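You operate a simulated robot arm through the tools that you are given. There is no shell and no other tool.

The job below is to be done with a simulated robot arm. You get a single attempt, and the scene is never put back.

Task
Brush the patch of fluff off the round grille with the orange brush.
Fine: the fan stands and the red isolator stays off; shut the green damper lever first, put the brush back, then open the damper fully. Set down upright: orange brush. What is to be rubbed or washed off counts as gone when no trace of it is left.

It is judged by the outcome, as a careful person would: the job done as asked, and still so three seconds after it is handed in. It fails if anything else is knocked over, pushed out of place, dropped, spilled or broken.

Robot
A 7-joint arm with a two-finger parallel gripper, fixed in place. Base frame: the origin is at the foot of the arm, x ahead of it, y to its left, z up. Units: mm, degrees, N and s.
With the tool pointing down near the work surface it reaches from about 300 to 700 mm from the base axis. Its first joint turns from -66.0 to 66.0 degrees. Payload 1.57 kg.
The TCP is the grasp point between the finger pads, 30 mm short of the fingertips. In the tool frame z runs along the fingers and y along their closing line. The gripper opens to 110 mm. The fingers are 24 mm wide and 12 mm thick; the gripper's body (48 by 112 mm) begins 78 mm behind the TCP.
Orientation is that of the tool frame in the base frame, as a unit quaternion [x, y, z, w]. With the fingers straight down and closing along the base's y, the tool's x points along the base's -x, its y along +y and its z along -z.

Tools
- The arm moves only by the tool apply_moves. Its argument "moves" is a list of rows, each a list of 3 entries, a list of its own where there are three numbers: the shift along the base's x, y, z in mm, then the turn, a rotation vector about the base's x, y, z in degrees, then the gripper command, from -1 (fully open) to 1 (shut), values between in proportion. In form: [[[tx, ty, tz], [ax, ay, az], fingers], ...]. A call has 1 to 20 rows; each row shifts and turns the commanded pose from where the row before left it. A row lasts 0.2 s, in which the tool goes at most 50 mm and 8.6 degrees; a call with a longer step from one row to the next is refused whole, and so is a gripper value outside its range. A pose out of reach is approached as far as the arm can. The call stops where the force on the tool passes 90 N (or 10 N more than at its start, if that is more) or the arm is blocked; 0.2 s more then pass. The fingers move at their own pace (about 108 mm/s each) and stop on an object; they squeeze with about 33 N. The grip force told is the motor's: it shows also when the fingers shut on nothing. Time passes only in rows, and 0.2 s behind the last, so rows that do not move let the fingers close. It gives the time, the measured TCP pose, the force on the tool (base axes), the opening and the grip force at its end, in the units of the frame above (readings bear some noise), with the torque about the TCP (base axes, N m) and any sound that the robot's microphone picked up, and new pictures: "views" is both (left out), scene, wrist or none.
- Cameras (640 x 400 px; columns grow to the right, rows downward): "scene" is fixed at [138.7, -375.6, 1406.1]; the picture's right is [0.95, -0.32, 0.00], its down [-0.18, -0.52, -0.84] and it looks along [0.27, 0.79, -0.55] (base axes); focal length 252 px, centre (320, 200). "wrist" rides on the gripper at [70, 16, -141] in the tool frame; the picture's right is [-0.23, 0.97, 0.00], its down [-0.86, -0.20, -0.48] and it looks along [-0.47, -0.11, 0.88] (tool axes); focal length 222 px, centre (320, 200). There is no depth. A picture from a camera that has moved, and an enlarged one, comes with that camera's place and axes in the base frame and with its lens.
- zoom(camera, box): a new picture of the part [left, top, right, bottom] of that camera's present view, enlarged. It takes no simulated time.
- hand_in(): hands the job in; it is judged then, once.

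Places have to be worked out from the pictures, the camera data and where the tool is seen. Open the gripper and draw the arm clear of the work before you hand the job in, unless the task says otherwise.

The tools are called after "Call:" as name(argument=value, ...) on one line, values as JSON. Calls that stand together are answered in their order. apply_moves: Moves the arm, as the interface text tells. Its arguments: {"type":"object","properties":{"moves":{"type":"array","items":{"type":"array"}},"views":{"type":"string","enum":["both","scene","wrist","none"]}},"required":["moves"]} The other tools are called the same way: zoom (camera, box) takes an enlarged picture of a part of a camera's view; hand_in () hands the job in.

At the start:

```text
clock: 0.0
position: [378.6, -118.8, 1272.8]
tool_rot: [0.0, 1.0, 0.0, 0.0]
ft_force: [0.5, 0.3, 0.1]
wrist_torque: [0.0, -0.03, -0.02]
gripper_width: 110.0
grasp_force: 0.0
```

scene: 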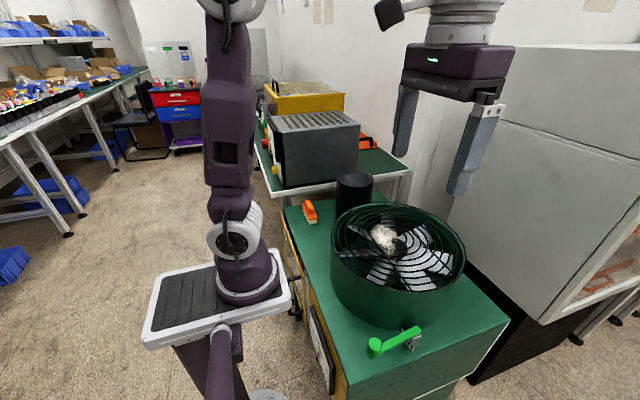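
wrist: 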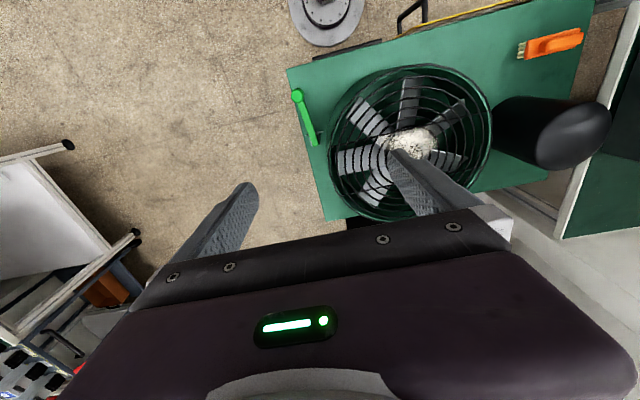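

I'll start by looking closely at the fan, the lever, the brush and where the red isolator might be.

Call:
zoom(camera="scene", box=[320, 180, 480, 280])

Call:
zoom(camera="scene", box=[340, 300, 460, 375])

Call:
zoom(camera="scene", box=[260, 160, 400, 248])

Call:
zoom(camera="wrist", box=[280, 0, 640, 225])

```text
4.00 times, centred on (400, 230) of scene
camera zoom: at [138.7, -375.6, 1406.1], right [0.95, -0.32, 0.0], down [-0.18, -0.52, -0.84], along [0.27, 0.79, -0.55], focal length 1008 px, centre (0, 80)
```

zoom: 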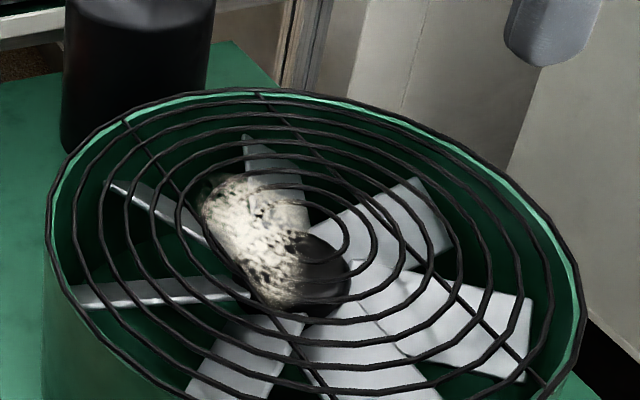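

```text
5.33 times, centred on (400, 338) of scene
camera zoom: at [138.7, -375.6, 1406.1], right [0.95, -0.32, 0.0], down [-0.18, -0.52, -0.84], along [0.27, 0.79, -0.55], focal length 1343 px, centre (-107, -533)
```

zoom: 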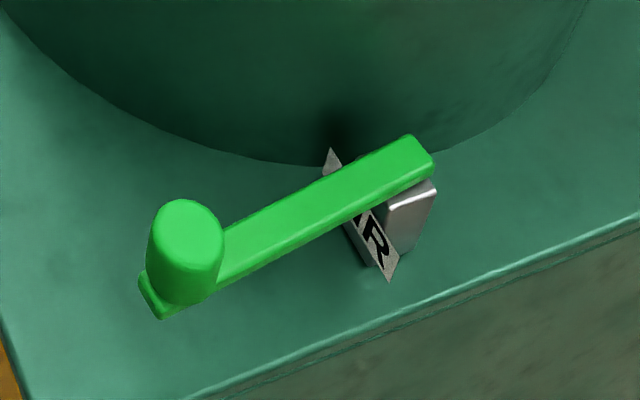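

```text
4.55 times, centred on (330, 204) of scene
camera zoom: at [138.7, -375.6, 1406.1], right [0.95, -0.32, 0.0], down [-0.18, -0.52, -0.84], along [0.27, 0.79, -0.55], focal length 1145 px, centre (274, 182)
```

zoom: 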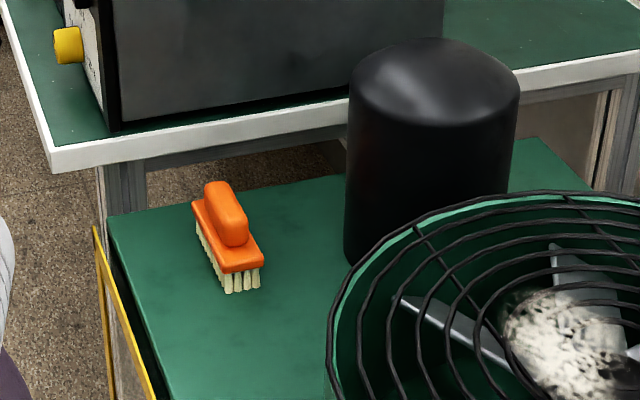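

```text
1.78 times, centred on (460, 112) of wrist
camera zoom: at [309.2, -103.4, 1413.3], right [0.23, 0.97, 0.0], down [0.86, -0.2, 0.48], along [0.47, -0.11, -0.88], focal length 395 px, centre (71, 356)
```

zoom: 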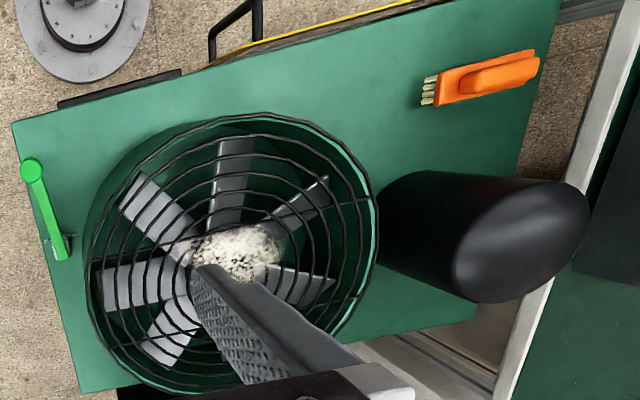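

The machine top seems to lie at about z 780. From both views the lever knob is near (329,-159,877), its pivot end near (442,-148,858), the brush near (359,397,825) and the fan centre near (494,52,922). I'll lower the wrist camera over the lever to read its markings.

Call:
apply_moves(moves=[[[0, -8, -45], [0, 0, 0], -1], [[0, -8, -45], [0, 0, 0], -1], [[0, -8, -45], [0, 0, 0], -1], [[0, -8, -45], [0, 0, 0], -1], [[0, 0, -45], [0, 0, 0], -1], [[0, 0, 0], [0, 0, 0], -1]], views="both")

```text
clock: 1.4
position: [379.1, -149.9, 1049.0]
tool_rot: [0.0, 1.0, 0.0, 0.0]
ft_force: [0.3, -1.0, 0.1]
wrist_torque: [0.04, 0.01, -0.02]
gripper_width: 110.1
grasp_force: 0.2
camera wrist: at [309.2, -134.2, 1189.9], right [0.23, 0.97, 0.0], down [0.86, -0.2, 0.48], along [0.47, -0.11, -0.88], focal length 222 px, centre (320, 200)
```

scene: 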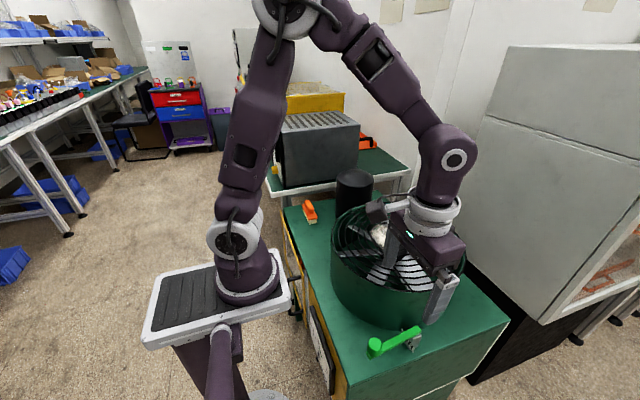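
wrist: 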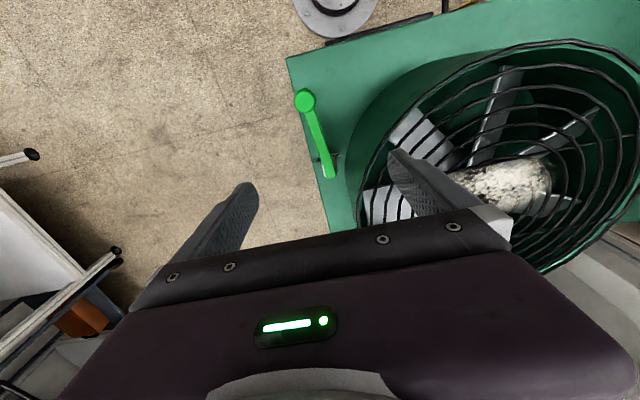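

The lever is in view, so I'll zoom in on it from both cameras to see its pivot and markings.

Call:
zoom(camera="wrist", box=[270, 70, 390, 220])

Call:
zoom(camera="scene", box=[350, 310, 446, 370])

Call:
zoom(camera="wrist", box=[360, 20, 640, 280])

```text
2.67 times, centred on (330, 145) of wrist
camera zoom: at [309.2, -134.2, 1189.9], right [0.23, 0.97, 0.0], down [0.86, -0.2, 0.48], along [0.47, -0.11, -0.88], focal length 592 px, centre (293, 347)
```

zoom: 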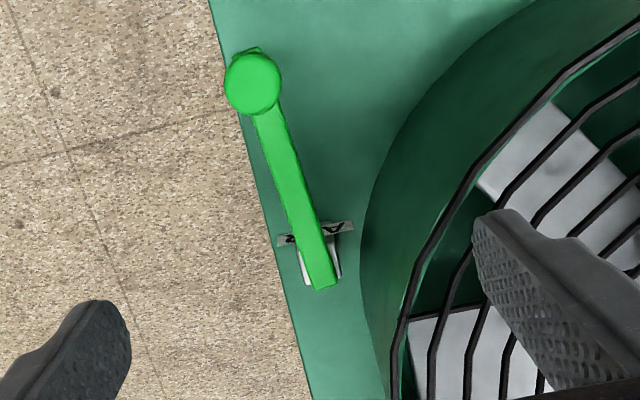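

```text
6.67 times, centred on (398, 340) of scene
camera zoom: at [138.7, -375.6, 1406.1], right [0.95, -0.32, 0.0], down [-0.18, -0.52, -0.84], along [0.27, 0.79, -0.55], focal length 1679 px, centre (-200, -733)
```

zoom: 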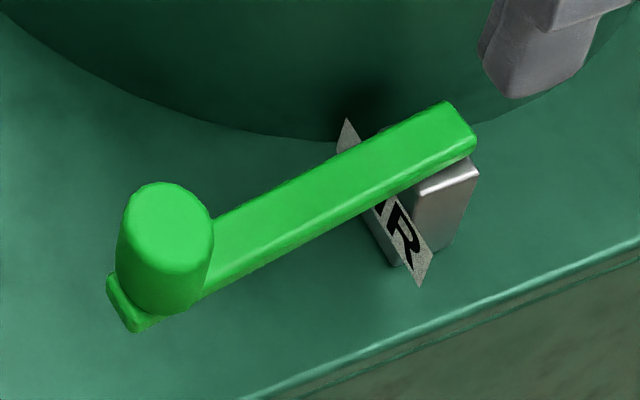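

```text
1.54 times, centred on (500, 150) of wrist
camera zoom: at [309.2, -134.2, 1189.9], right [0.23, 0.97, 0.0], down [0.86, -0.2, 0.48], along [0.47, -0.11, -0.88], focal length 342 px, centre (43, 277)
```

zoom: 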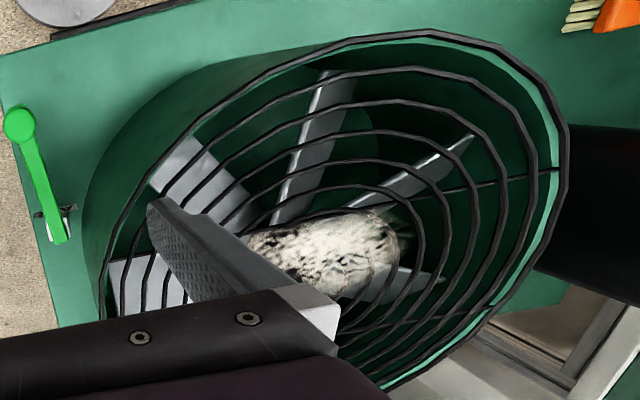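

The bar sits on top of a silver block with a "DAMPER"-style plate. I need to know its axis, so I'll view it from the -y side with the wrist tilted.

Call:
apply_moves(moves=[[[8, -25, -10], [8, 0, 0], -1], [[8, -25, -20], [8, 0, 0], -1], [[8, -20, -20], [8, 0, 0], -1], [[8, -20, -20], [8, 0, 0], -1], [[9, -20, -19], [8, 0, 0], -1], [[0, 0, 0], [0, 0, 0], -1]], views="both")

```text
clock: 2.8
position: [421.0, -261.9, 957.6]
tool_rot: [0.0, 0.939, 0.343, 0.0]
ft_force: [-0.1, 0.6, -0.4]
wrist_torque: [-0.02, -0.02, 0.0]
gripper_width: 109.9
grasp_force: 0.0
camera wrist: at [349.9, -340.6, 1076.7], right [0.23, 0.74, 0.63], down [0.86, -0.46, 0.24], along [0.47, 0.48, -0.74], focal length 222 px, centre (320, 200)
```

scene: 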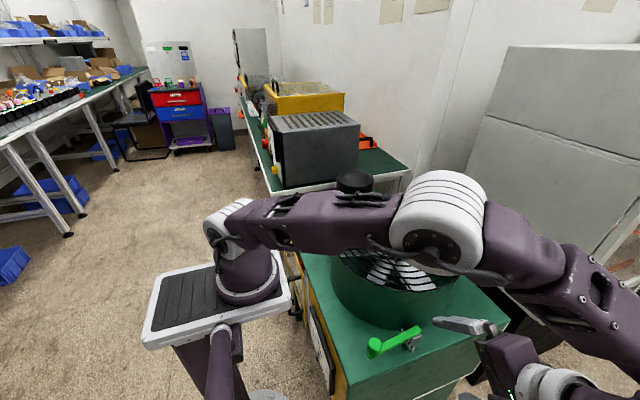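
wrist: 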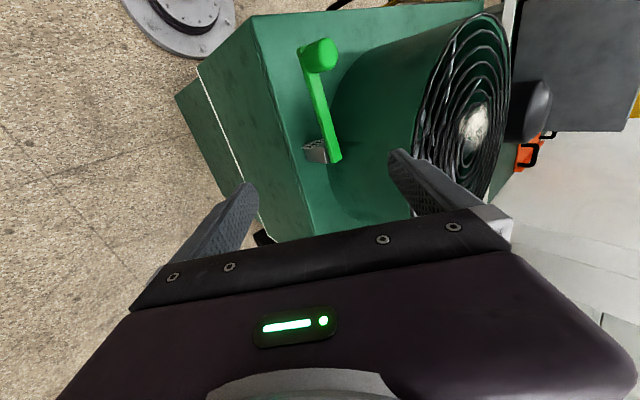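

Call:
zoom(camera="wrist", box=[270, 20, 398, 180])

Call:
zoom(camera="wrist", box=[160, 0, 560, 250])

Call:
zoom(camera="scene", box=[280, 160, 520, 310])

```text
2.50 times, centred on (334, 100) of wrist
camera zoom: at [349.9, -340.6, 1076.7], right [0.23, 0.74, 0.63], down [0.86, -0.46, 0.24], along [0.47, 0.48, -0.74], focal length 555 px, centre (285, 450)
```

zoom: 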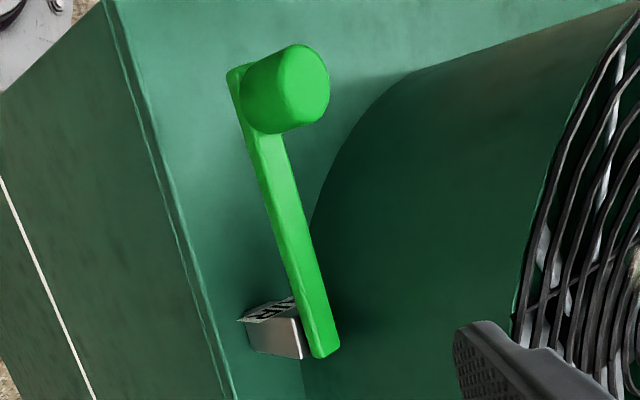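

```text
1.60 times, centred on (360, 125) of wrist
camera zoom: at [349.9, -340.6, 1076.7], right [0.23, 0.74, 0.63], down [0.86, -0.46, 0.24], along [0.47, 0.48, -0.74], focal length 355 px, centre (256, 320)
```

zoom: 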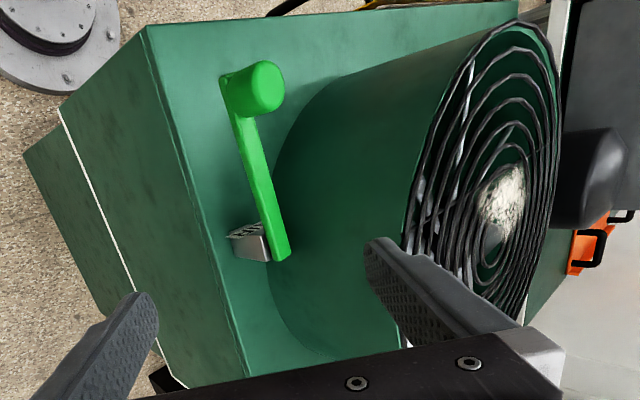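

```text
2.67 times, centred on (400, 235) of scene
camera zoom: at [138.6, -375.6, 1406.1], right [0.95, -0.32, 0.0], down [-0.18, -0.52, -0.84], along [0.27, 0.79, -0.55], focal length 672 px, centre (107, 107)
```

zoom: 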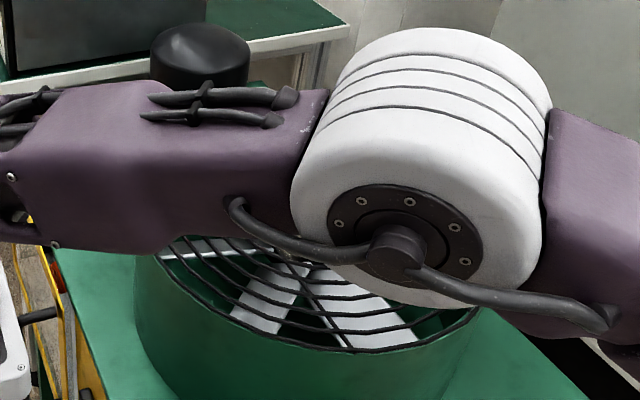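

The bar runs flat on top of a block, along -x, yawed about 5° from the box edge, which hints at a vertical pivot. I'll look at the scene for any OPEN/SHUT legend and the red isolator, then back the arm off, since the elbow is low over the fan here.

Call:
zoom(camera="scene", box=[270, 240, 430, 400])

Call:
zoom(camera="wrist", box=[480, 80, 640, 180])

Call:
zoom(camera="scene", box=[240, 70, 420, 200])

```text
2.50 times, centred on (350, 320) of scene
camera zoom: at [138.6, -375.6, 1406.1], right [0.95, -0.32, 0.0], down [-0.18, -0.52, -0.84], along [0.27, 0.79, -0.55], focal length 630 px, centre (245, -100)
```

zoom: 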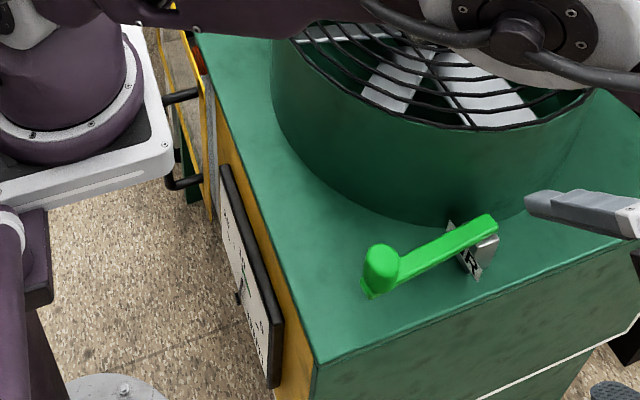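

```text
4.00 times, centred on (560, 130) of wrist
camera zoom: at [349.9, -340.6, 1076.7], right [0.23, 0.74, 0.63], down [0.86, -0.46, 0.24], along [0.47, 0.48, -0.74], focal length 888 px, centre (-640, 480)
```

zoom: 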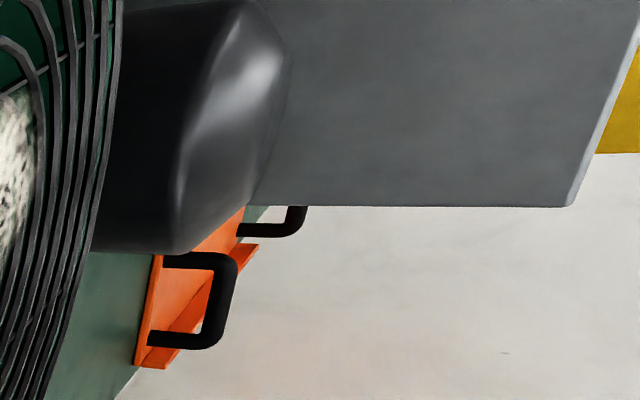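

```text
3.08 times, centred on (330, 135) of scene
camera zoom: at [138.6, -375.6, 1406.1], right [0.95, -0.32, 0.0], down [-0.18, -0.52, -0.84], along [0.27, 0.79, -0.55], focal length 775 px, centre (289, 400)
```

zoom: 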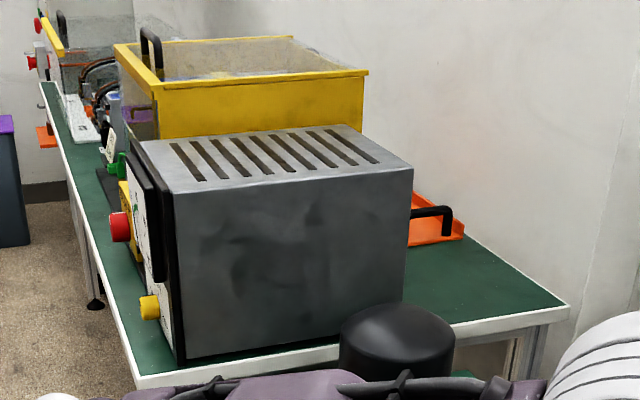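

A red item shows on the machine's -x face near scene (302,265), and there is a white panel on the same face that may carry markings. I'll retrace to the upright pose and climb.

Call:
apply_moves(moves=[[[-9, 20, 19], [-8, 0, 0], -1], [[-8, 20, 20], [-8, 0, 0], -1], [[-8, 20, 20], [-8, 0, 0], -1], [[-8, 25, 20], [-8, 0, 0], -1], [[-8, 25, 10], [-8, 0, 0], -1], [[-10, 20, 40], [0, 0, 0], -1], [[-10, 20, 40], [0, 0, 0], -1], [[-10, 20, 30], [0, 0, 0], -1], [[-10, 20, 0], [0, 0, 0], -1], [[0, 0, 0], [0, 0, 0], -1]], views="both")

```text
clock: 5.0
position: [340.6, -70.5, 1156.9]
tool_rot: [-0.001, 1.0, 0.0, -0.001]
ft_force: [0.0, 0.0, -0.4]
wrist_torque: [0.02, -0.03, 0.02]
gripper_width: 109.9
grasp_force: 0.0
camera wrist: at [269.8, -55.0, 1298.5], right [0.23, 0.97, 0.0], down [0.86, -0.2, 0.48], along [0.47, -0.11, -0.88], focal length 222 px, centre (320, 200)
```

scene: 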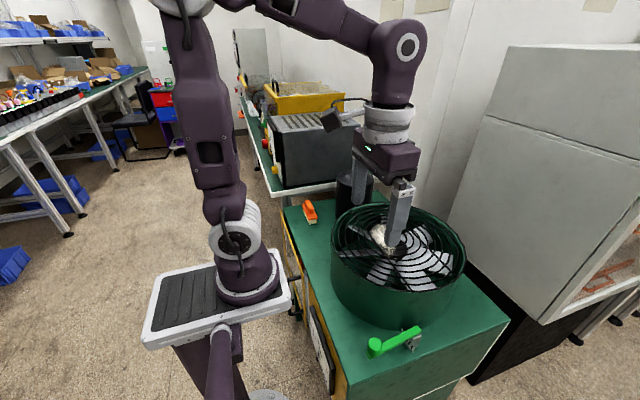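
wrist: 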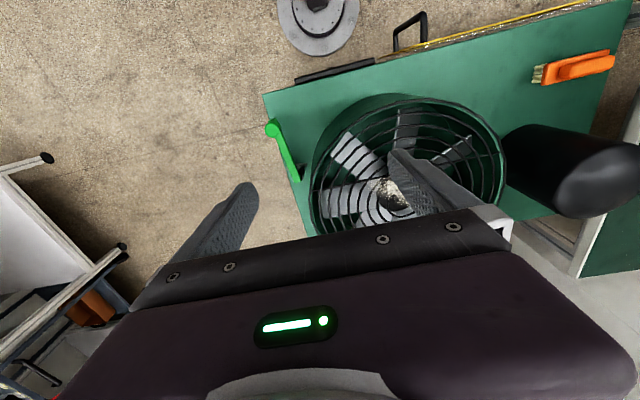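

Call:
zoom(camera="scene", box=[290, 290, 354, 400])

Call:
zoom(camera="scene", box=[276, 220, 324, 310])

Call:
zoom(camera="wrist", box=[240, 0, 480, 150])

```text
3.64 times, centred on (322, 345) of scene
camera zoom: at [138.7, -375.6, 1406.1], right [0.95, -0.32, 0.0], down [-0.18, -0.52, -0.84], along [0.27, 0.79, -0.55], focal length 916 px, centre (313, -327)
```

zoom: 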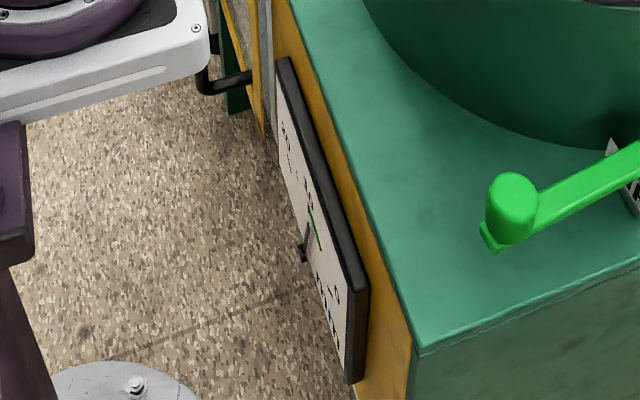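

```text
4.44 times, centred on (300, 265) of scene
camera zoom: at [138.7, -375.6, 1406.1], right [0.95, -0.32, 0.0], down [-0.18, -0.52, -0.84], along [0.27, 0.79, -0.55], focal length 1119 px, centre (409, -89)
```

zoom: 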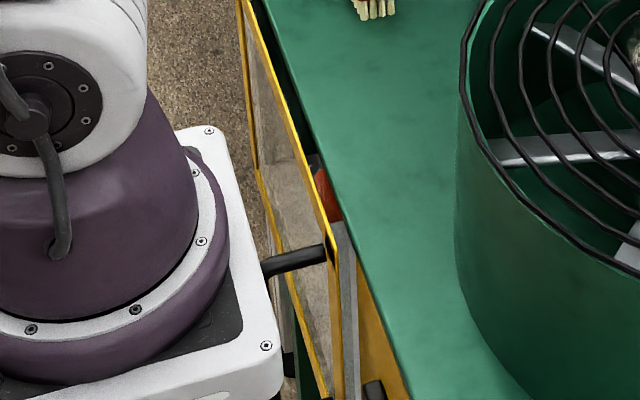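

```text
2.67 times, centred on (360, 75) of wrist
camera zoom: at [269.8, -55.0, 1298.5], right [0.23, 0.97, 0.0], down [0.86, -0.2, 0.48], along [0.47, -0.11, -0.88], focal length 592 px, centre (213, 533)
```

zoom: 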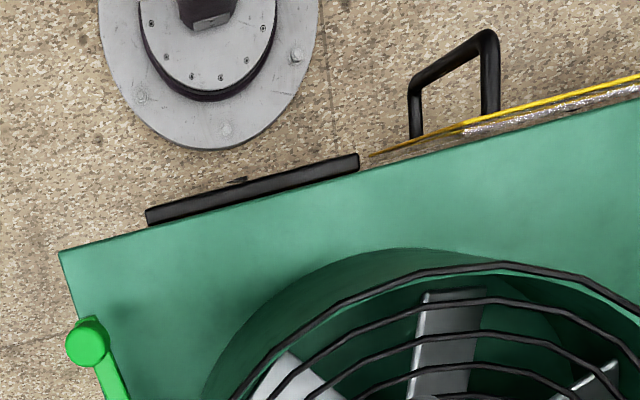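

The zooms re-render sharply, so I'll zoom tightly on the panel and on the lever plate to read the text.

Call:
zoom(camera="scene", box=[308, 318, 340, 338])

Call:
zoom(camera="scene", box=[308, 338, 340, 358])

Call:
zoom(camera="scene", box=[312, 358, 344, 378])

Call:
zoom(camera="scene", box=[396, 322, 428, 352])

```text
16.00 times, centred on (324, 328) of scene
camera zoom: at [138.7, -375.6, 1406.1], right [0.95, -0.32, 0.0], down [-0.18, -0.52, -0.84], along [0.27, 0.79, -0.55], focal length 4030 px, centre (256, -1848)
```

zoom: 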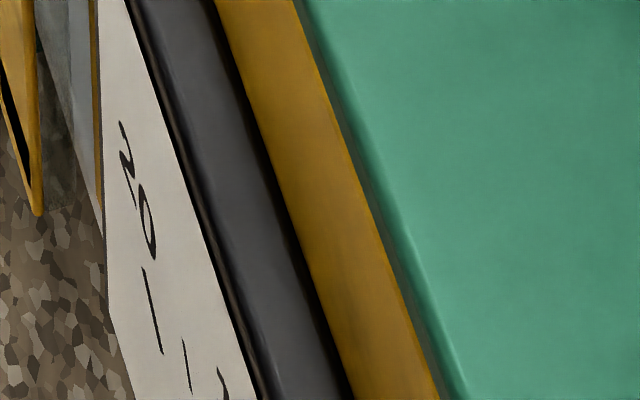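

```text
16.00 times, centred on (324, 348) of scene
camera zoom: at [138.7, -375.6, 1406.1], right [0.95, -0.32, 0.0], down [-0.18, -0.52, -0.84], along [0.27, 0.79, -0.55], focal length 4030 px, centre (256, -2168)
```

zoom: 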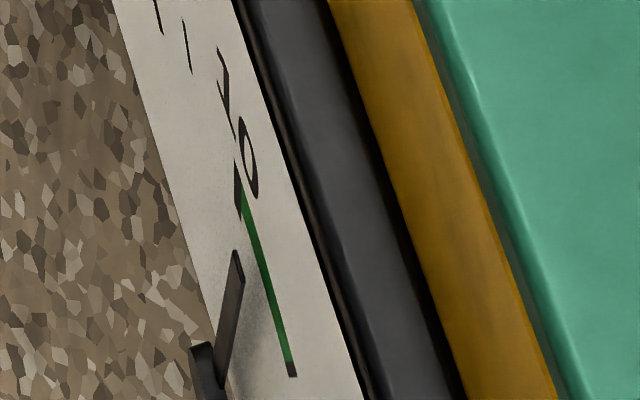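

```text
16.00 times, centred on (328, 368) of scene
camera zoom: at [138.7, -375.6, 1406.1], right [0.95, -0.32, 0.0], down [-0.18, -0.52, -0.84], along [0.27, 0.79, -0.55], focal length 4030 px, centre (192, -2488)
```

zoom: 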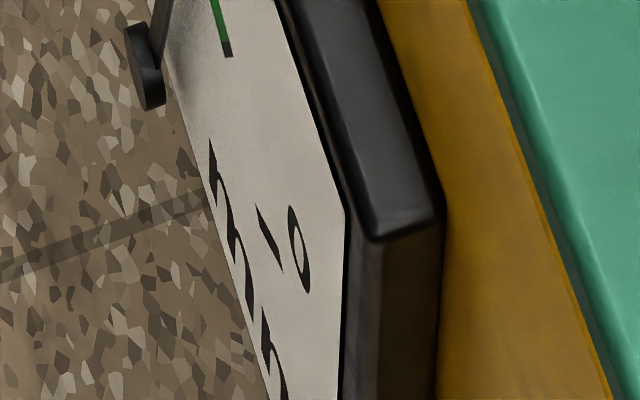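

```text
13.33 times, centred on (412, 337) of scene
camera zoom: at [138.7, -375.6, 1406.1], right [0.95, -0.32, 0.0], down [-0.18, -0.52, -0.84], along [0.27, 0.79, -0.55], focal length 3358 px, centre (-907, -1627)
```

zoom: 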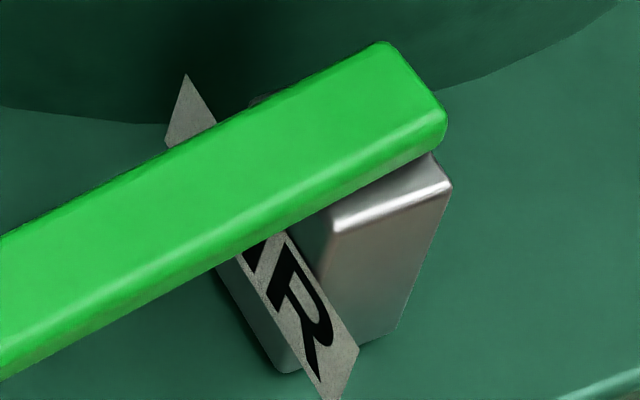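

The panel is a dial gauge with numbers and a green band, and it may show air or damper state. I'll move the wrist camera beside the -x face to read it properly.

Call:
apply_moves(moves=[[[-15, -40, -20], [0, 0, 0], -1], [[-20, -40, -25], [0, 0, 0], -1], [[-20, -40, -25], [0, 0, 0], -1], [[-20, -40, -25], [0, 0, 0], -1], [[-20, 0, -30], [0, 0, 0], -1], [[-15, 0, -30], [0, 0, 0], -1], [[0, 0, 0], [0, 0, 0], -1]], views="both")

```text
refused: row 2 steps farther than a row can; nothing moved
```

Call:
apply_moves(moves=[[[-15, -38, -20], [0, 0, 0], -1], [[-18, -38, -20], [0, 0, 0], -1], [[-18, -38, -20], [0, 0, 0], -1], [[-18, -38, -20], [0, 0, 0], -1], [[-20, -8, -35], [0, 0, 0], -1], [[-20, 0, -40], [0, 0, 0], -1], [[0, 0, 0], [0, 0, 0], -1]], views="both")

```text
clock: 6.6
position: [231.0, -232.6, 1002.1]
tool_rot: [0.0, 1.0, 0.0, 0.0]
ft_force: [0.3, 0.6, 0.6]
wrist_torque: [0.0, -0.01, 0.04]
gripper_width: 109.9
grasp_force: 0.0
camera wrist: at [161.0, -217.1, 1144.1], right [0.23, 0.97, 0.0], down [0.86, -0.2, 0.48], along [0.47, -0.11, -0.88], focal length 222 px, centre (320, 200)
```

scene: 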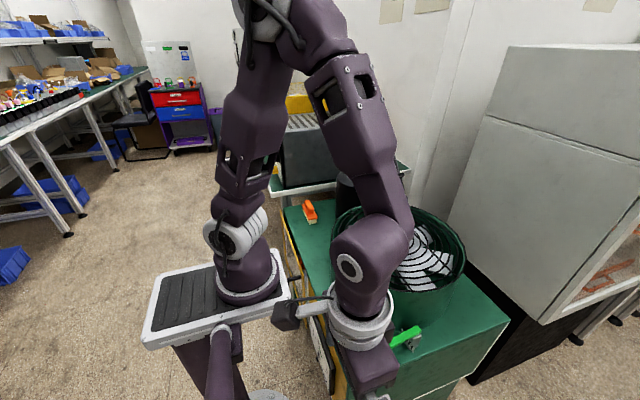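
wrist: 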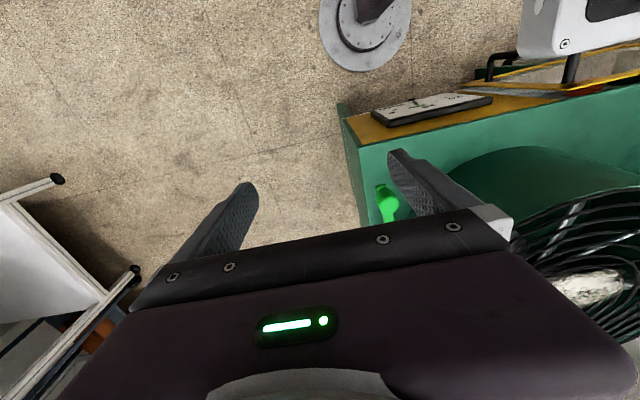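

Call:
zoom(camera="wrist", box=[360, 80, 500, 135])

Call:
zoom(camera="wrist", box=[460, 40, 640, 130])

Call:
zoom(camera="wrist", box=[340, 150, 460, 240])

```text
4.57 times, centred on (430, 108) of wrist
camera zoom: at [161.0, -217.1, 1144.1], right [0.23, 0.97, 0.0], down [0.86, -0.2, 0.48], along [0.47, -0.11, -0.88], focal length 1015 px, centre (-183, 623)
```

zoom: 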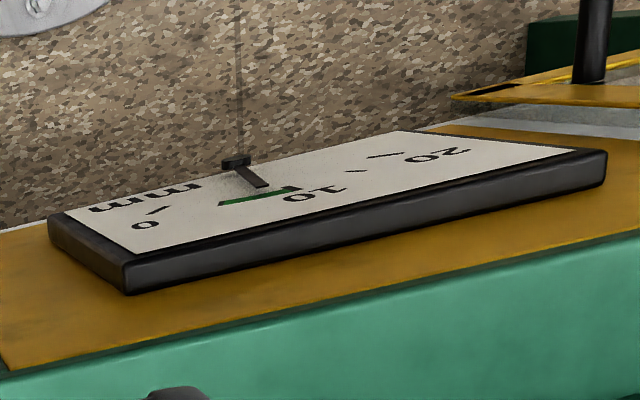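

```text
3.56 times, centred on (550, 85) of wrist
camera zoom: at [161.0, -217.1, 1144.1], right [0.23, 0.97, 0.0], down [0.86, -0.2, 0.48], along [0.47, -0.11, -0.88], focal length 790 px, centre (-498, 609)
```

zoom: 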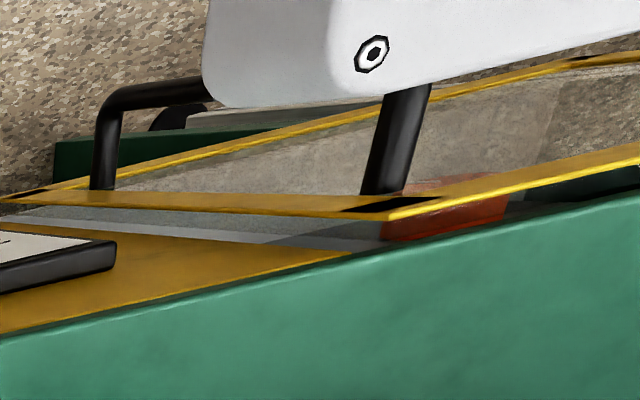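

```text
4.44 times, centred on (400, 195) of wrist
camera zoom: at [161.0, -217.1, 1144.1], right [0.23, 0.97, 0.0], down [0.86, -0.2, 0.48], along [0.47, -0.11, -0.88], focal length 987 px, centre (-36, 222)
```

zoom: 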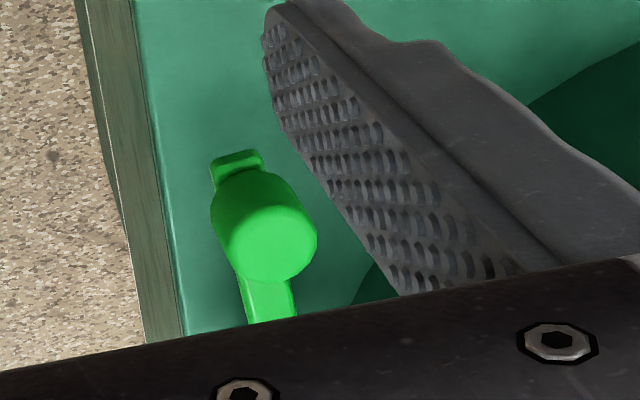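

The dial is a 0–20 mm gauge with its needle around the green band, and the red isolator sits behind the yellow glass guard. I'll zoom in on the needle so I can compare it once the lever moves.

Call:
zoom(camera="wrist", box=[385, 100, 465, 140])

Call:
zoom(camera="wrist", box=[500, 150, 640, 340])

Call:
zoom(camera="wrist", box=[560, 75, 640, 110])

```text
8.00 times, centred on (425, 120) of wrist
camera zoom: at [161.0, -217.1, 1144.1], right [0.23, 0.97, 0.0], down [0.86, -0.2, 0.48], along [0.47, -0.11, -0.88], focal length 1777 px, centre (-520, 840)
```

zoom: 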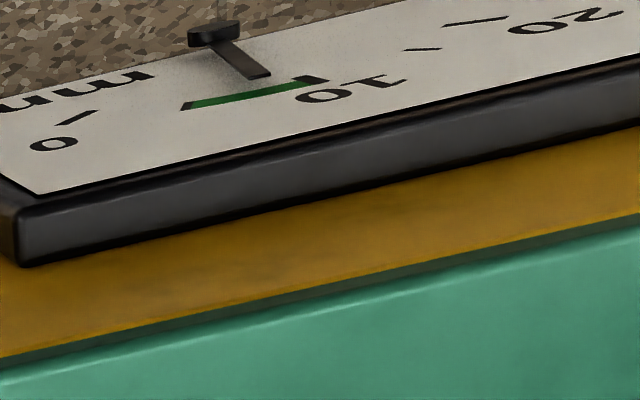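

```text
2.11 times, centred on (570, 245) of wrist
camera zoom: at [161.0, -217.1, 1144.1], right [0.23, 0.97, 0.0], down [0.86, -0.2, 0.48], along [0.47, -0.11, -0.88], focal length 468 px, centre (-206, 105)
```

zoom: 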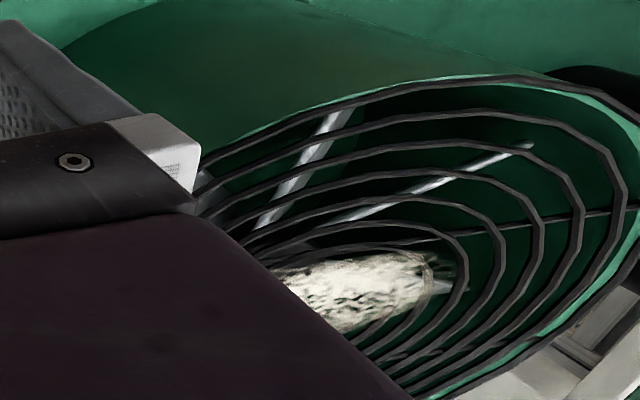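

```text
8.00 times, centred on (600, 92) of wrist
camera zoom: at [161.0, -217.1, 1144.1], right [0.23, 0.97, 0.0], down [0.86, -0.2, 0.48], along [0.47, -0.11, -0.88], focal length 1777 px, centre (-1920, 1060)
```

zoom: 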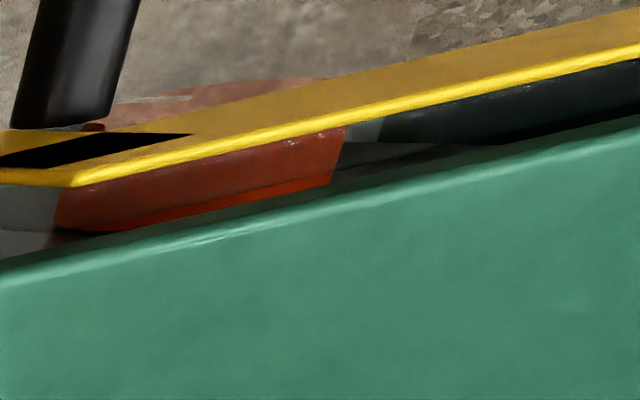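

Now I'll go above the knob at about (329,-159), with the fingers opened to roughly 60 mm, and check alignment before lowering around it.

Call:
apply_moves(moves=[[[33, 24.5, -10], [0, 0, 0], -0.1], [[33, 24.5, -10], [0, 0, 0], -0.1], [[32, 24.5, -10], [0, 0, 0], -0.1], [[0, 0, -12], [0, 0, 0], -0.1], [[0, 0, 0], [0, 0, 0], -0.1]], views="both")

```text
clock: 7.8
position: [330.1, -159.1, 961.1]
tool_rot: [0.0, 1.0, 0.0, 0.0]
ft_force: [0.9, -0.8, 0.9]
wrist_torque: [0.03, 0.03, 0.03]
gripper_width: 60.4
grasp_force: 0.1
camera wrist: at [260.5, -142.8, 1101.2], right [0.23, 0.97, 0.0], down [0.86, -0.2, 0.48], along [0.47, -0.11, -0.88], focal length 222 px, centre (320, 200)
```

scene: 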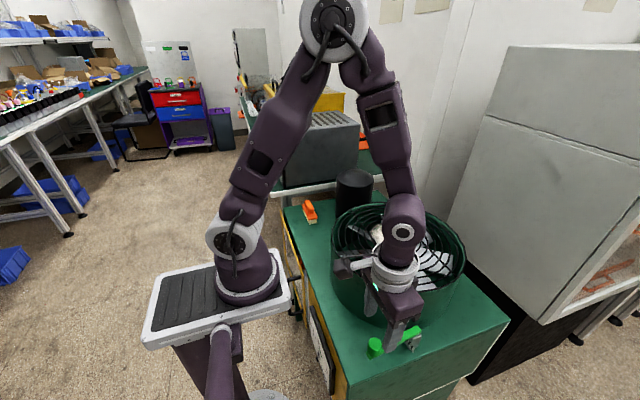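
wrist: 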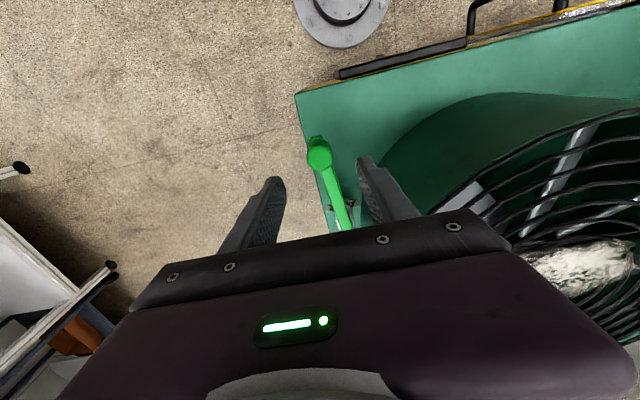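

The knob is centred between the fingers, ray-traced to (326,-159,877). I'll lower the fingers around it without squeezing, stopping 20 mm below its top.

Call:
apply_moves(moves=[[[-2, 0, -30], [0, 0, 0], -0.1], [[-1, 0, -30], [0, 0, 0], -0.1], [[0, 0, -13], [0, 0, 0], 0.1], [[0, 0, 0], [0, 0, 0], 0.1]], views="both")

```text
clock: 8.8
position: [326.5, -159.7, 887.9]
tool_rot: [0.0, 1.0, 0.001, 0.0]
ft_force: [0.3, 0.3, 1.5]
wrist_torque: [-0.03, 0.0, 0.01]
gripper_width: 49.4
grasp_force: 0.1
camera wrist: at [255.1, -143.3, 1029.1], right [0.23, 0.97, 0.0], down [0.86, -0.2, 0.48], along [0.47, -0.11, -0.88], focal length 222 px, centre (320, 200)
```

scene: 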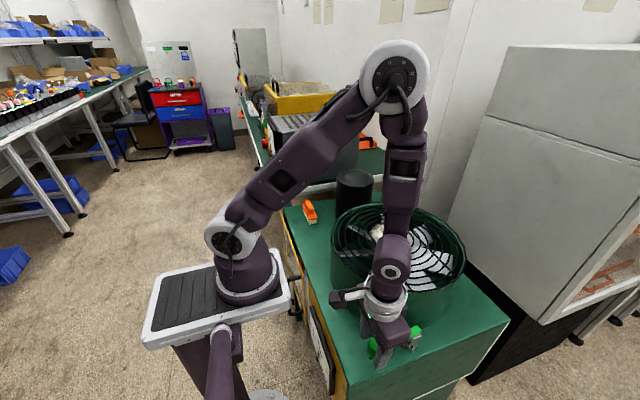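
wrist: 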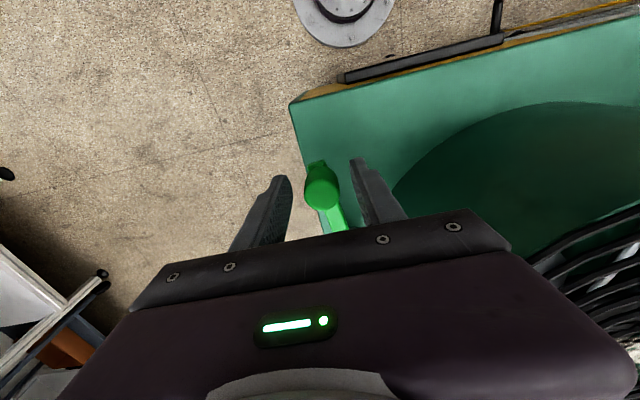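

Call:
zoom(camera="wrist", box=[260, 140, 400, 240])

Call:
zoom(camera="scene", box=[340, 300, 440, 380])

```text
4.00 times, centred on (330, 190) of wrist
camera zoom: at [255.1, -143.3, 1029.1], right [0.23, 0.97, 0.0], down [0.86, -0.2, 0.48], along [0.47, -0.11, -0.88], focal length 888 px, centre (280, 240)
```

zoom: 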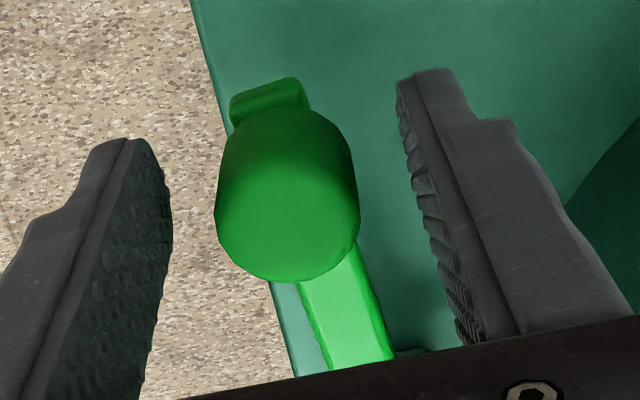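

```text
5.00 times, centred on (390, 340) of scene
camera zoom: at [138.7, -375.6, 1406.1], right [0.95, -0.32, 0.0], down [-0.18, -0.52, -0.84], along [0.27, 0.79, -0.55], focal length 1259 px, centre (-30, -500)
```

zoom: 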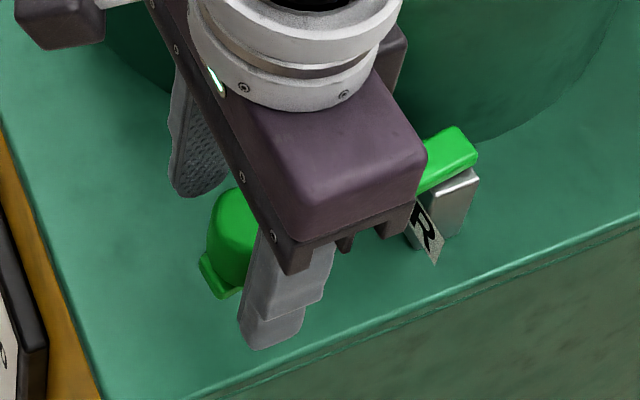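

The knob (about 27 mm across) sits between the open fingers. I'll nudge towards +y in small steps to feel whether the lever turns freely or is at a stop.

Call:
apply_moves(moves=[[[0, 5, 0], [0, 0, 0], 0.1], [[0, 5, 0], [0, 0, 0], 0.1], [[0, 4, 0], [0, 0, 0], 0.1], [[0, 3, 0], [0, 0, 0], 0.1], [[0, 3, 0], [0, 0, 0], 0.1]], views="wrist")

```text
clock: 10.0
position: [325.1, -137.5, 886.9]
tool_rot: [0.0, 1.0, 0.0, 0.0]
ft_force: [-0.7, -0.6, 0.3]
wrist_torque: [-0.02, 0.01, -0.01]
gripper_width: 49.9
grasp_force: 0.4
camera wrist: at [254.8, -121.8, 1028.6], right [0.23, 0.97, 0.0], down [0.86, -0.2, 0.48], along [0.47, -0.11, -0.88], focal length 222 px, centre (320, 200)
```

wrist: 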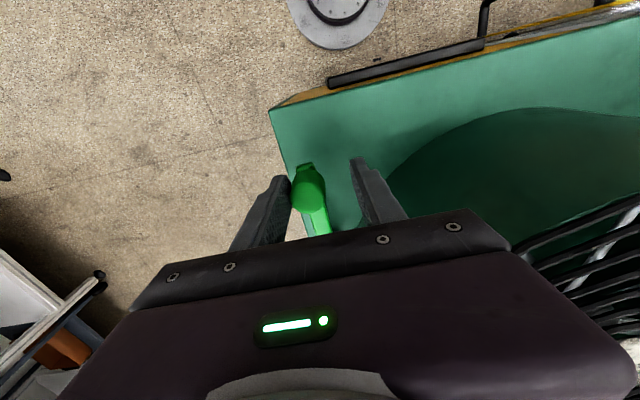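

The finger has met the knob and moved it roughly 10 mm with almost no force, so it turns freely. I'll continue +y and watch for a stop.

Call:
apply_moves(moves=[[[0, 4, 0], [0, 0, 0], 0.1], [[0, 4, 0], [0, 0, 0], 0.1], [[0, 4, 0], [0, 0, 0], 0.1]], views="both")

Call:
zoom(camera="wrist", box=[260, 140, 400, 240])

```text
clock: 10.8
position: [326.3, -126.7, 887.8]
tool_rot: [0.001, 1.0, 0.0, 0.0]
ft_force: [-7.9, -18.5, 3.1]
wrist_torque: [-0.63, 0.14, -0.32]
gripper_width: 66.1
grasp_force: 9.0
camera wrist: at [254.9, -110.8, 1028.6], right [0.23, 0.97, 0.0], down [0.85, -0.2, 0.48], along [0.47, -0.11, -0.88], focal length 222 px, centre (320, 200)
```

scene: 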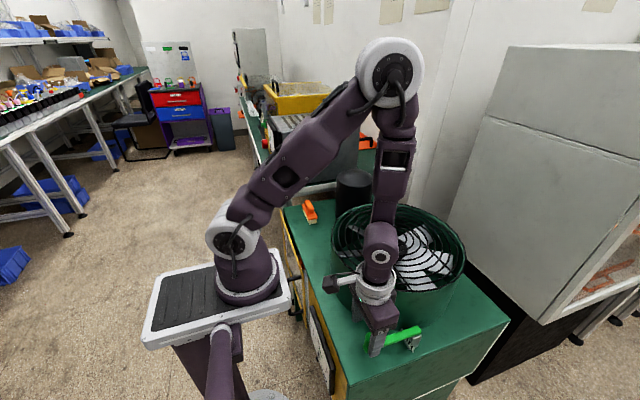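
wrist: 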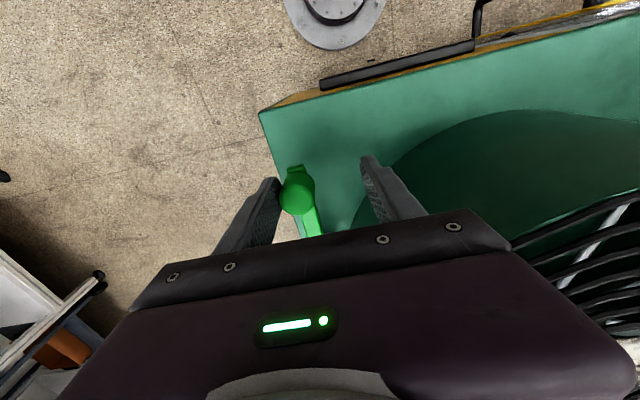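

```text
4.00 times, centred on (330, 190) of wrist
camera zoom: at [254.9, -110.8, 1028.6], right [0.23, 0.97, 0.0], down [0.85, -0.2, 0.48], along [0.47, -0.11, -0.88], focal length 888 px, centre (280, 240)
```

zoom: 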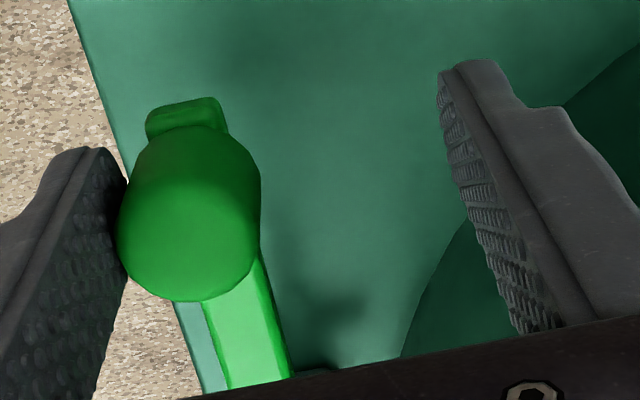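

The lever stopped with the bar parallel to the box edge (knob centre about y=-146) and the force rose to 18 N. I'll ease off and check whether the gauge reacted.

Call:
apply_moves(moves=[[[0, -6, 0], [0, 0, 0], 0.1], [[0, -5, 0], [0, 0, 0], 0.1], [[0, 0, 0], [0, 0, 0], 0.1]], views="wrist")

Call:
zoom(camera="wrist", box=[240, 140, 400, 240])

Call:
zoom(camera="wrist", box=[320, 30, 500, 110])

Call:
zoom(camera="scene", box=[308, 338, 340, 358])

```text
clock: 11.6
position: [325.9, -136.5, 887.0]
tool_rot: [-0.001, 1.0, 0.001, 0.0]
ft_force: [-0.3, -0.6, -0.5]
wrist_torque: [-0.01, 0.02, 0.01]
gripper_width: 49.9
grasp_force: 0.3
camera wrist: at [255.4, -120.6, 1028.9], right [0.23, 0.97, 0.0], down [0.86, -0.2, 0.48], along [0.47, -0.11, -0.88], focal length 222 px, centre (320, 200)
```

wrist: 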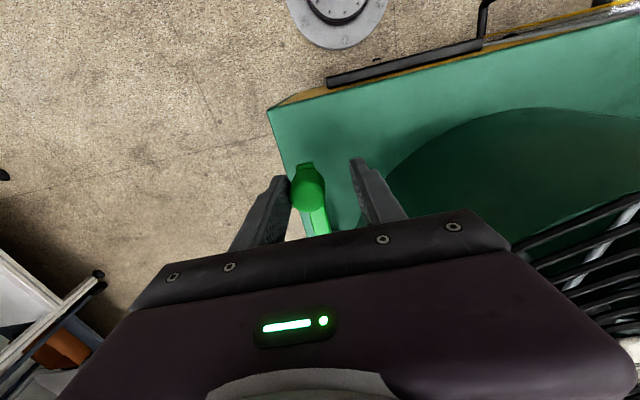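

```text
4.00 times, centred on (320, 190) of wrist
camera zoom: at [255.4, -120.6, 1028.9], right [0.23, 0.97, 0.0], down [0.86, -0.2, 0.48], along [0.47, -0.11, -0.88], focal length 888 px, centre (320, 240)
```

zoom: 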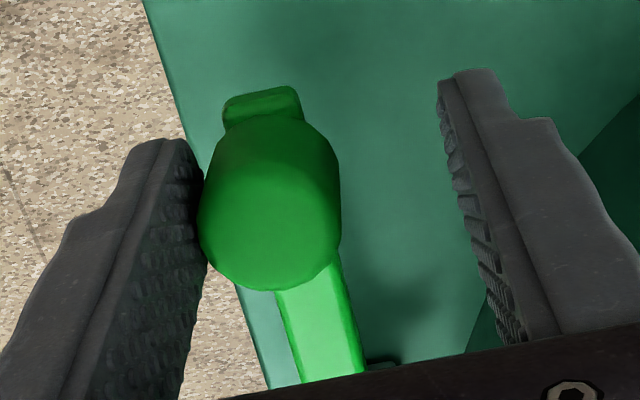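

```text
3.56 times, centred on (410, 70) of wrist
camera zoom: at [255.4, -120.6, 1028.9], right [0.23, 0.97, 0.0], down [0.86, -0.2, 0.48], along [0.47, -0.11, -0.88], focal length 790 px, centre (0, 662)
```

zoom: 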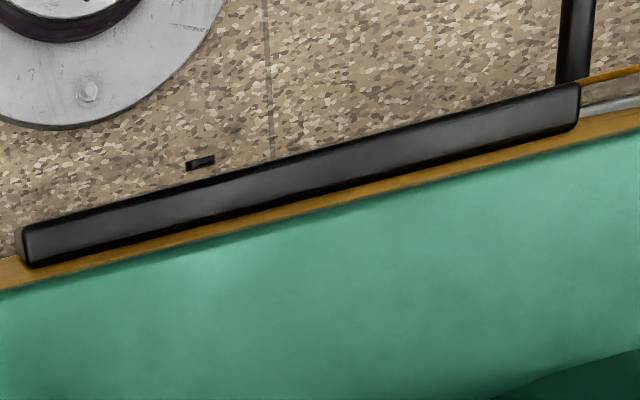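

```text
16.00 times, centred on (324, 348) of scene
camera zoom: at [138.7, -375.6, 1406.1], right [0.95, -0.32, 0.0], down [-0.18, -0.52, -0.84], along [0.27, 0.79, -0.55], focal length 4030 px, centre (256, -2168)
```

zoom: 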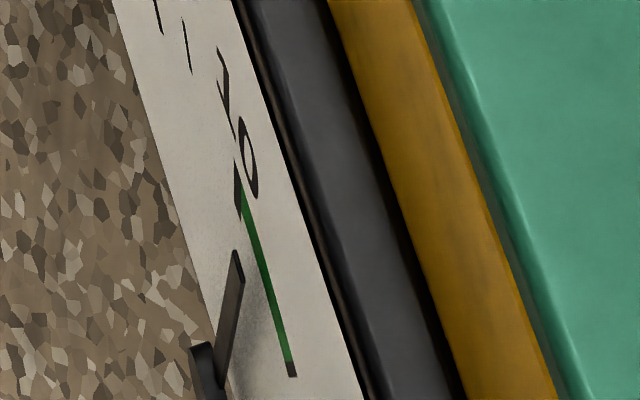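

The gauge is unchanged, and the stop on the +y side is with the bar parallel to the edge. I'll now swing the lever the other way (towards -y) along its arc about a pivot near (440,-148), turning the tool with it, to find the other end.

Call:
apply_moves(moves=[[[3, -11.5, 0], [0, 0, 0], 0.1], [[0, 0, 0], [0, 0, 0], 0.36], [[1.1, -15.4, 0], [0, 0, 8], 0.36], [[3.2, -15.2, 0], [0, 0, 8], 0.36], [[5.3, -14.5, 0], [0, 0, 8], 0.36], [[0, 0, 0], [0, 0, 0], 0.36]], views="both")

Call:
zoom(camera="wrist", box=[240, 140, 400, 240])

```text
clock: 13.0
position: [337.4, -189.7, 887.1]
tool_rot: [-0.209, 0.978, 0.003, -0.002]
ft_force: [-4.7, 31.9, -11.1]
wrist_torque: [-0.64, 0.27, -0.07]
gripper_width: 66.7
grasp_force: 18.5
camera wrist: at [266.9, -205.3, 1029.6], right [-0.19, 0.98, 0.0], down [0.86, 0.17, 0.47], along [0.47, 0.09, -0.88], focal length 222 px, centre (320, 200)
```

scene: 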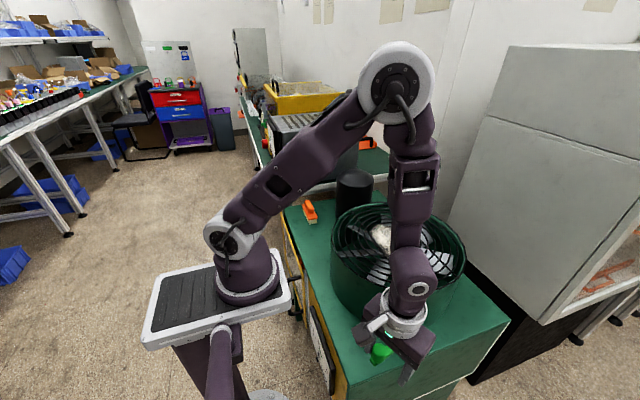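
wrist: 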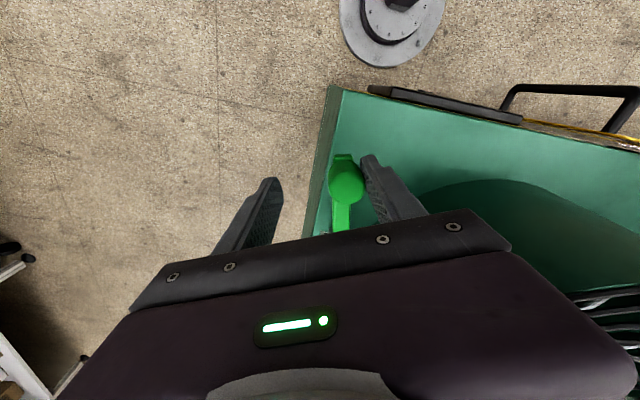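

```text
4.00 times, centred on (320, 190) of wrist
camera zoom: at [266.9, -205.3, 1029.6], right [-0.19, 0.98, 0.0], down [0.86, 0.17, 0.47], along [0.47, 0.09, -0.88], focal length 888 px, centre (320, 240)
```

zoom: 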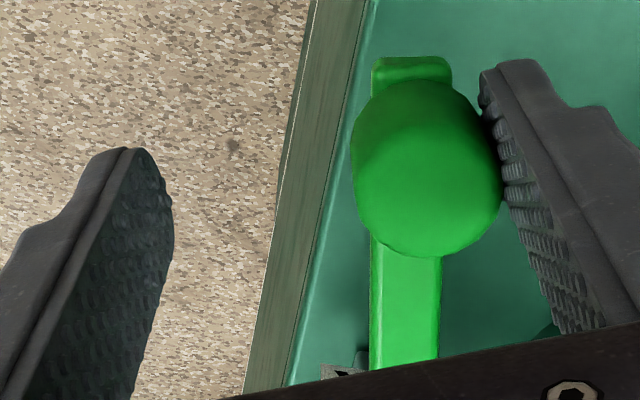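

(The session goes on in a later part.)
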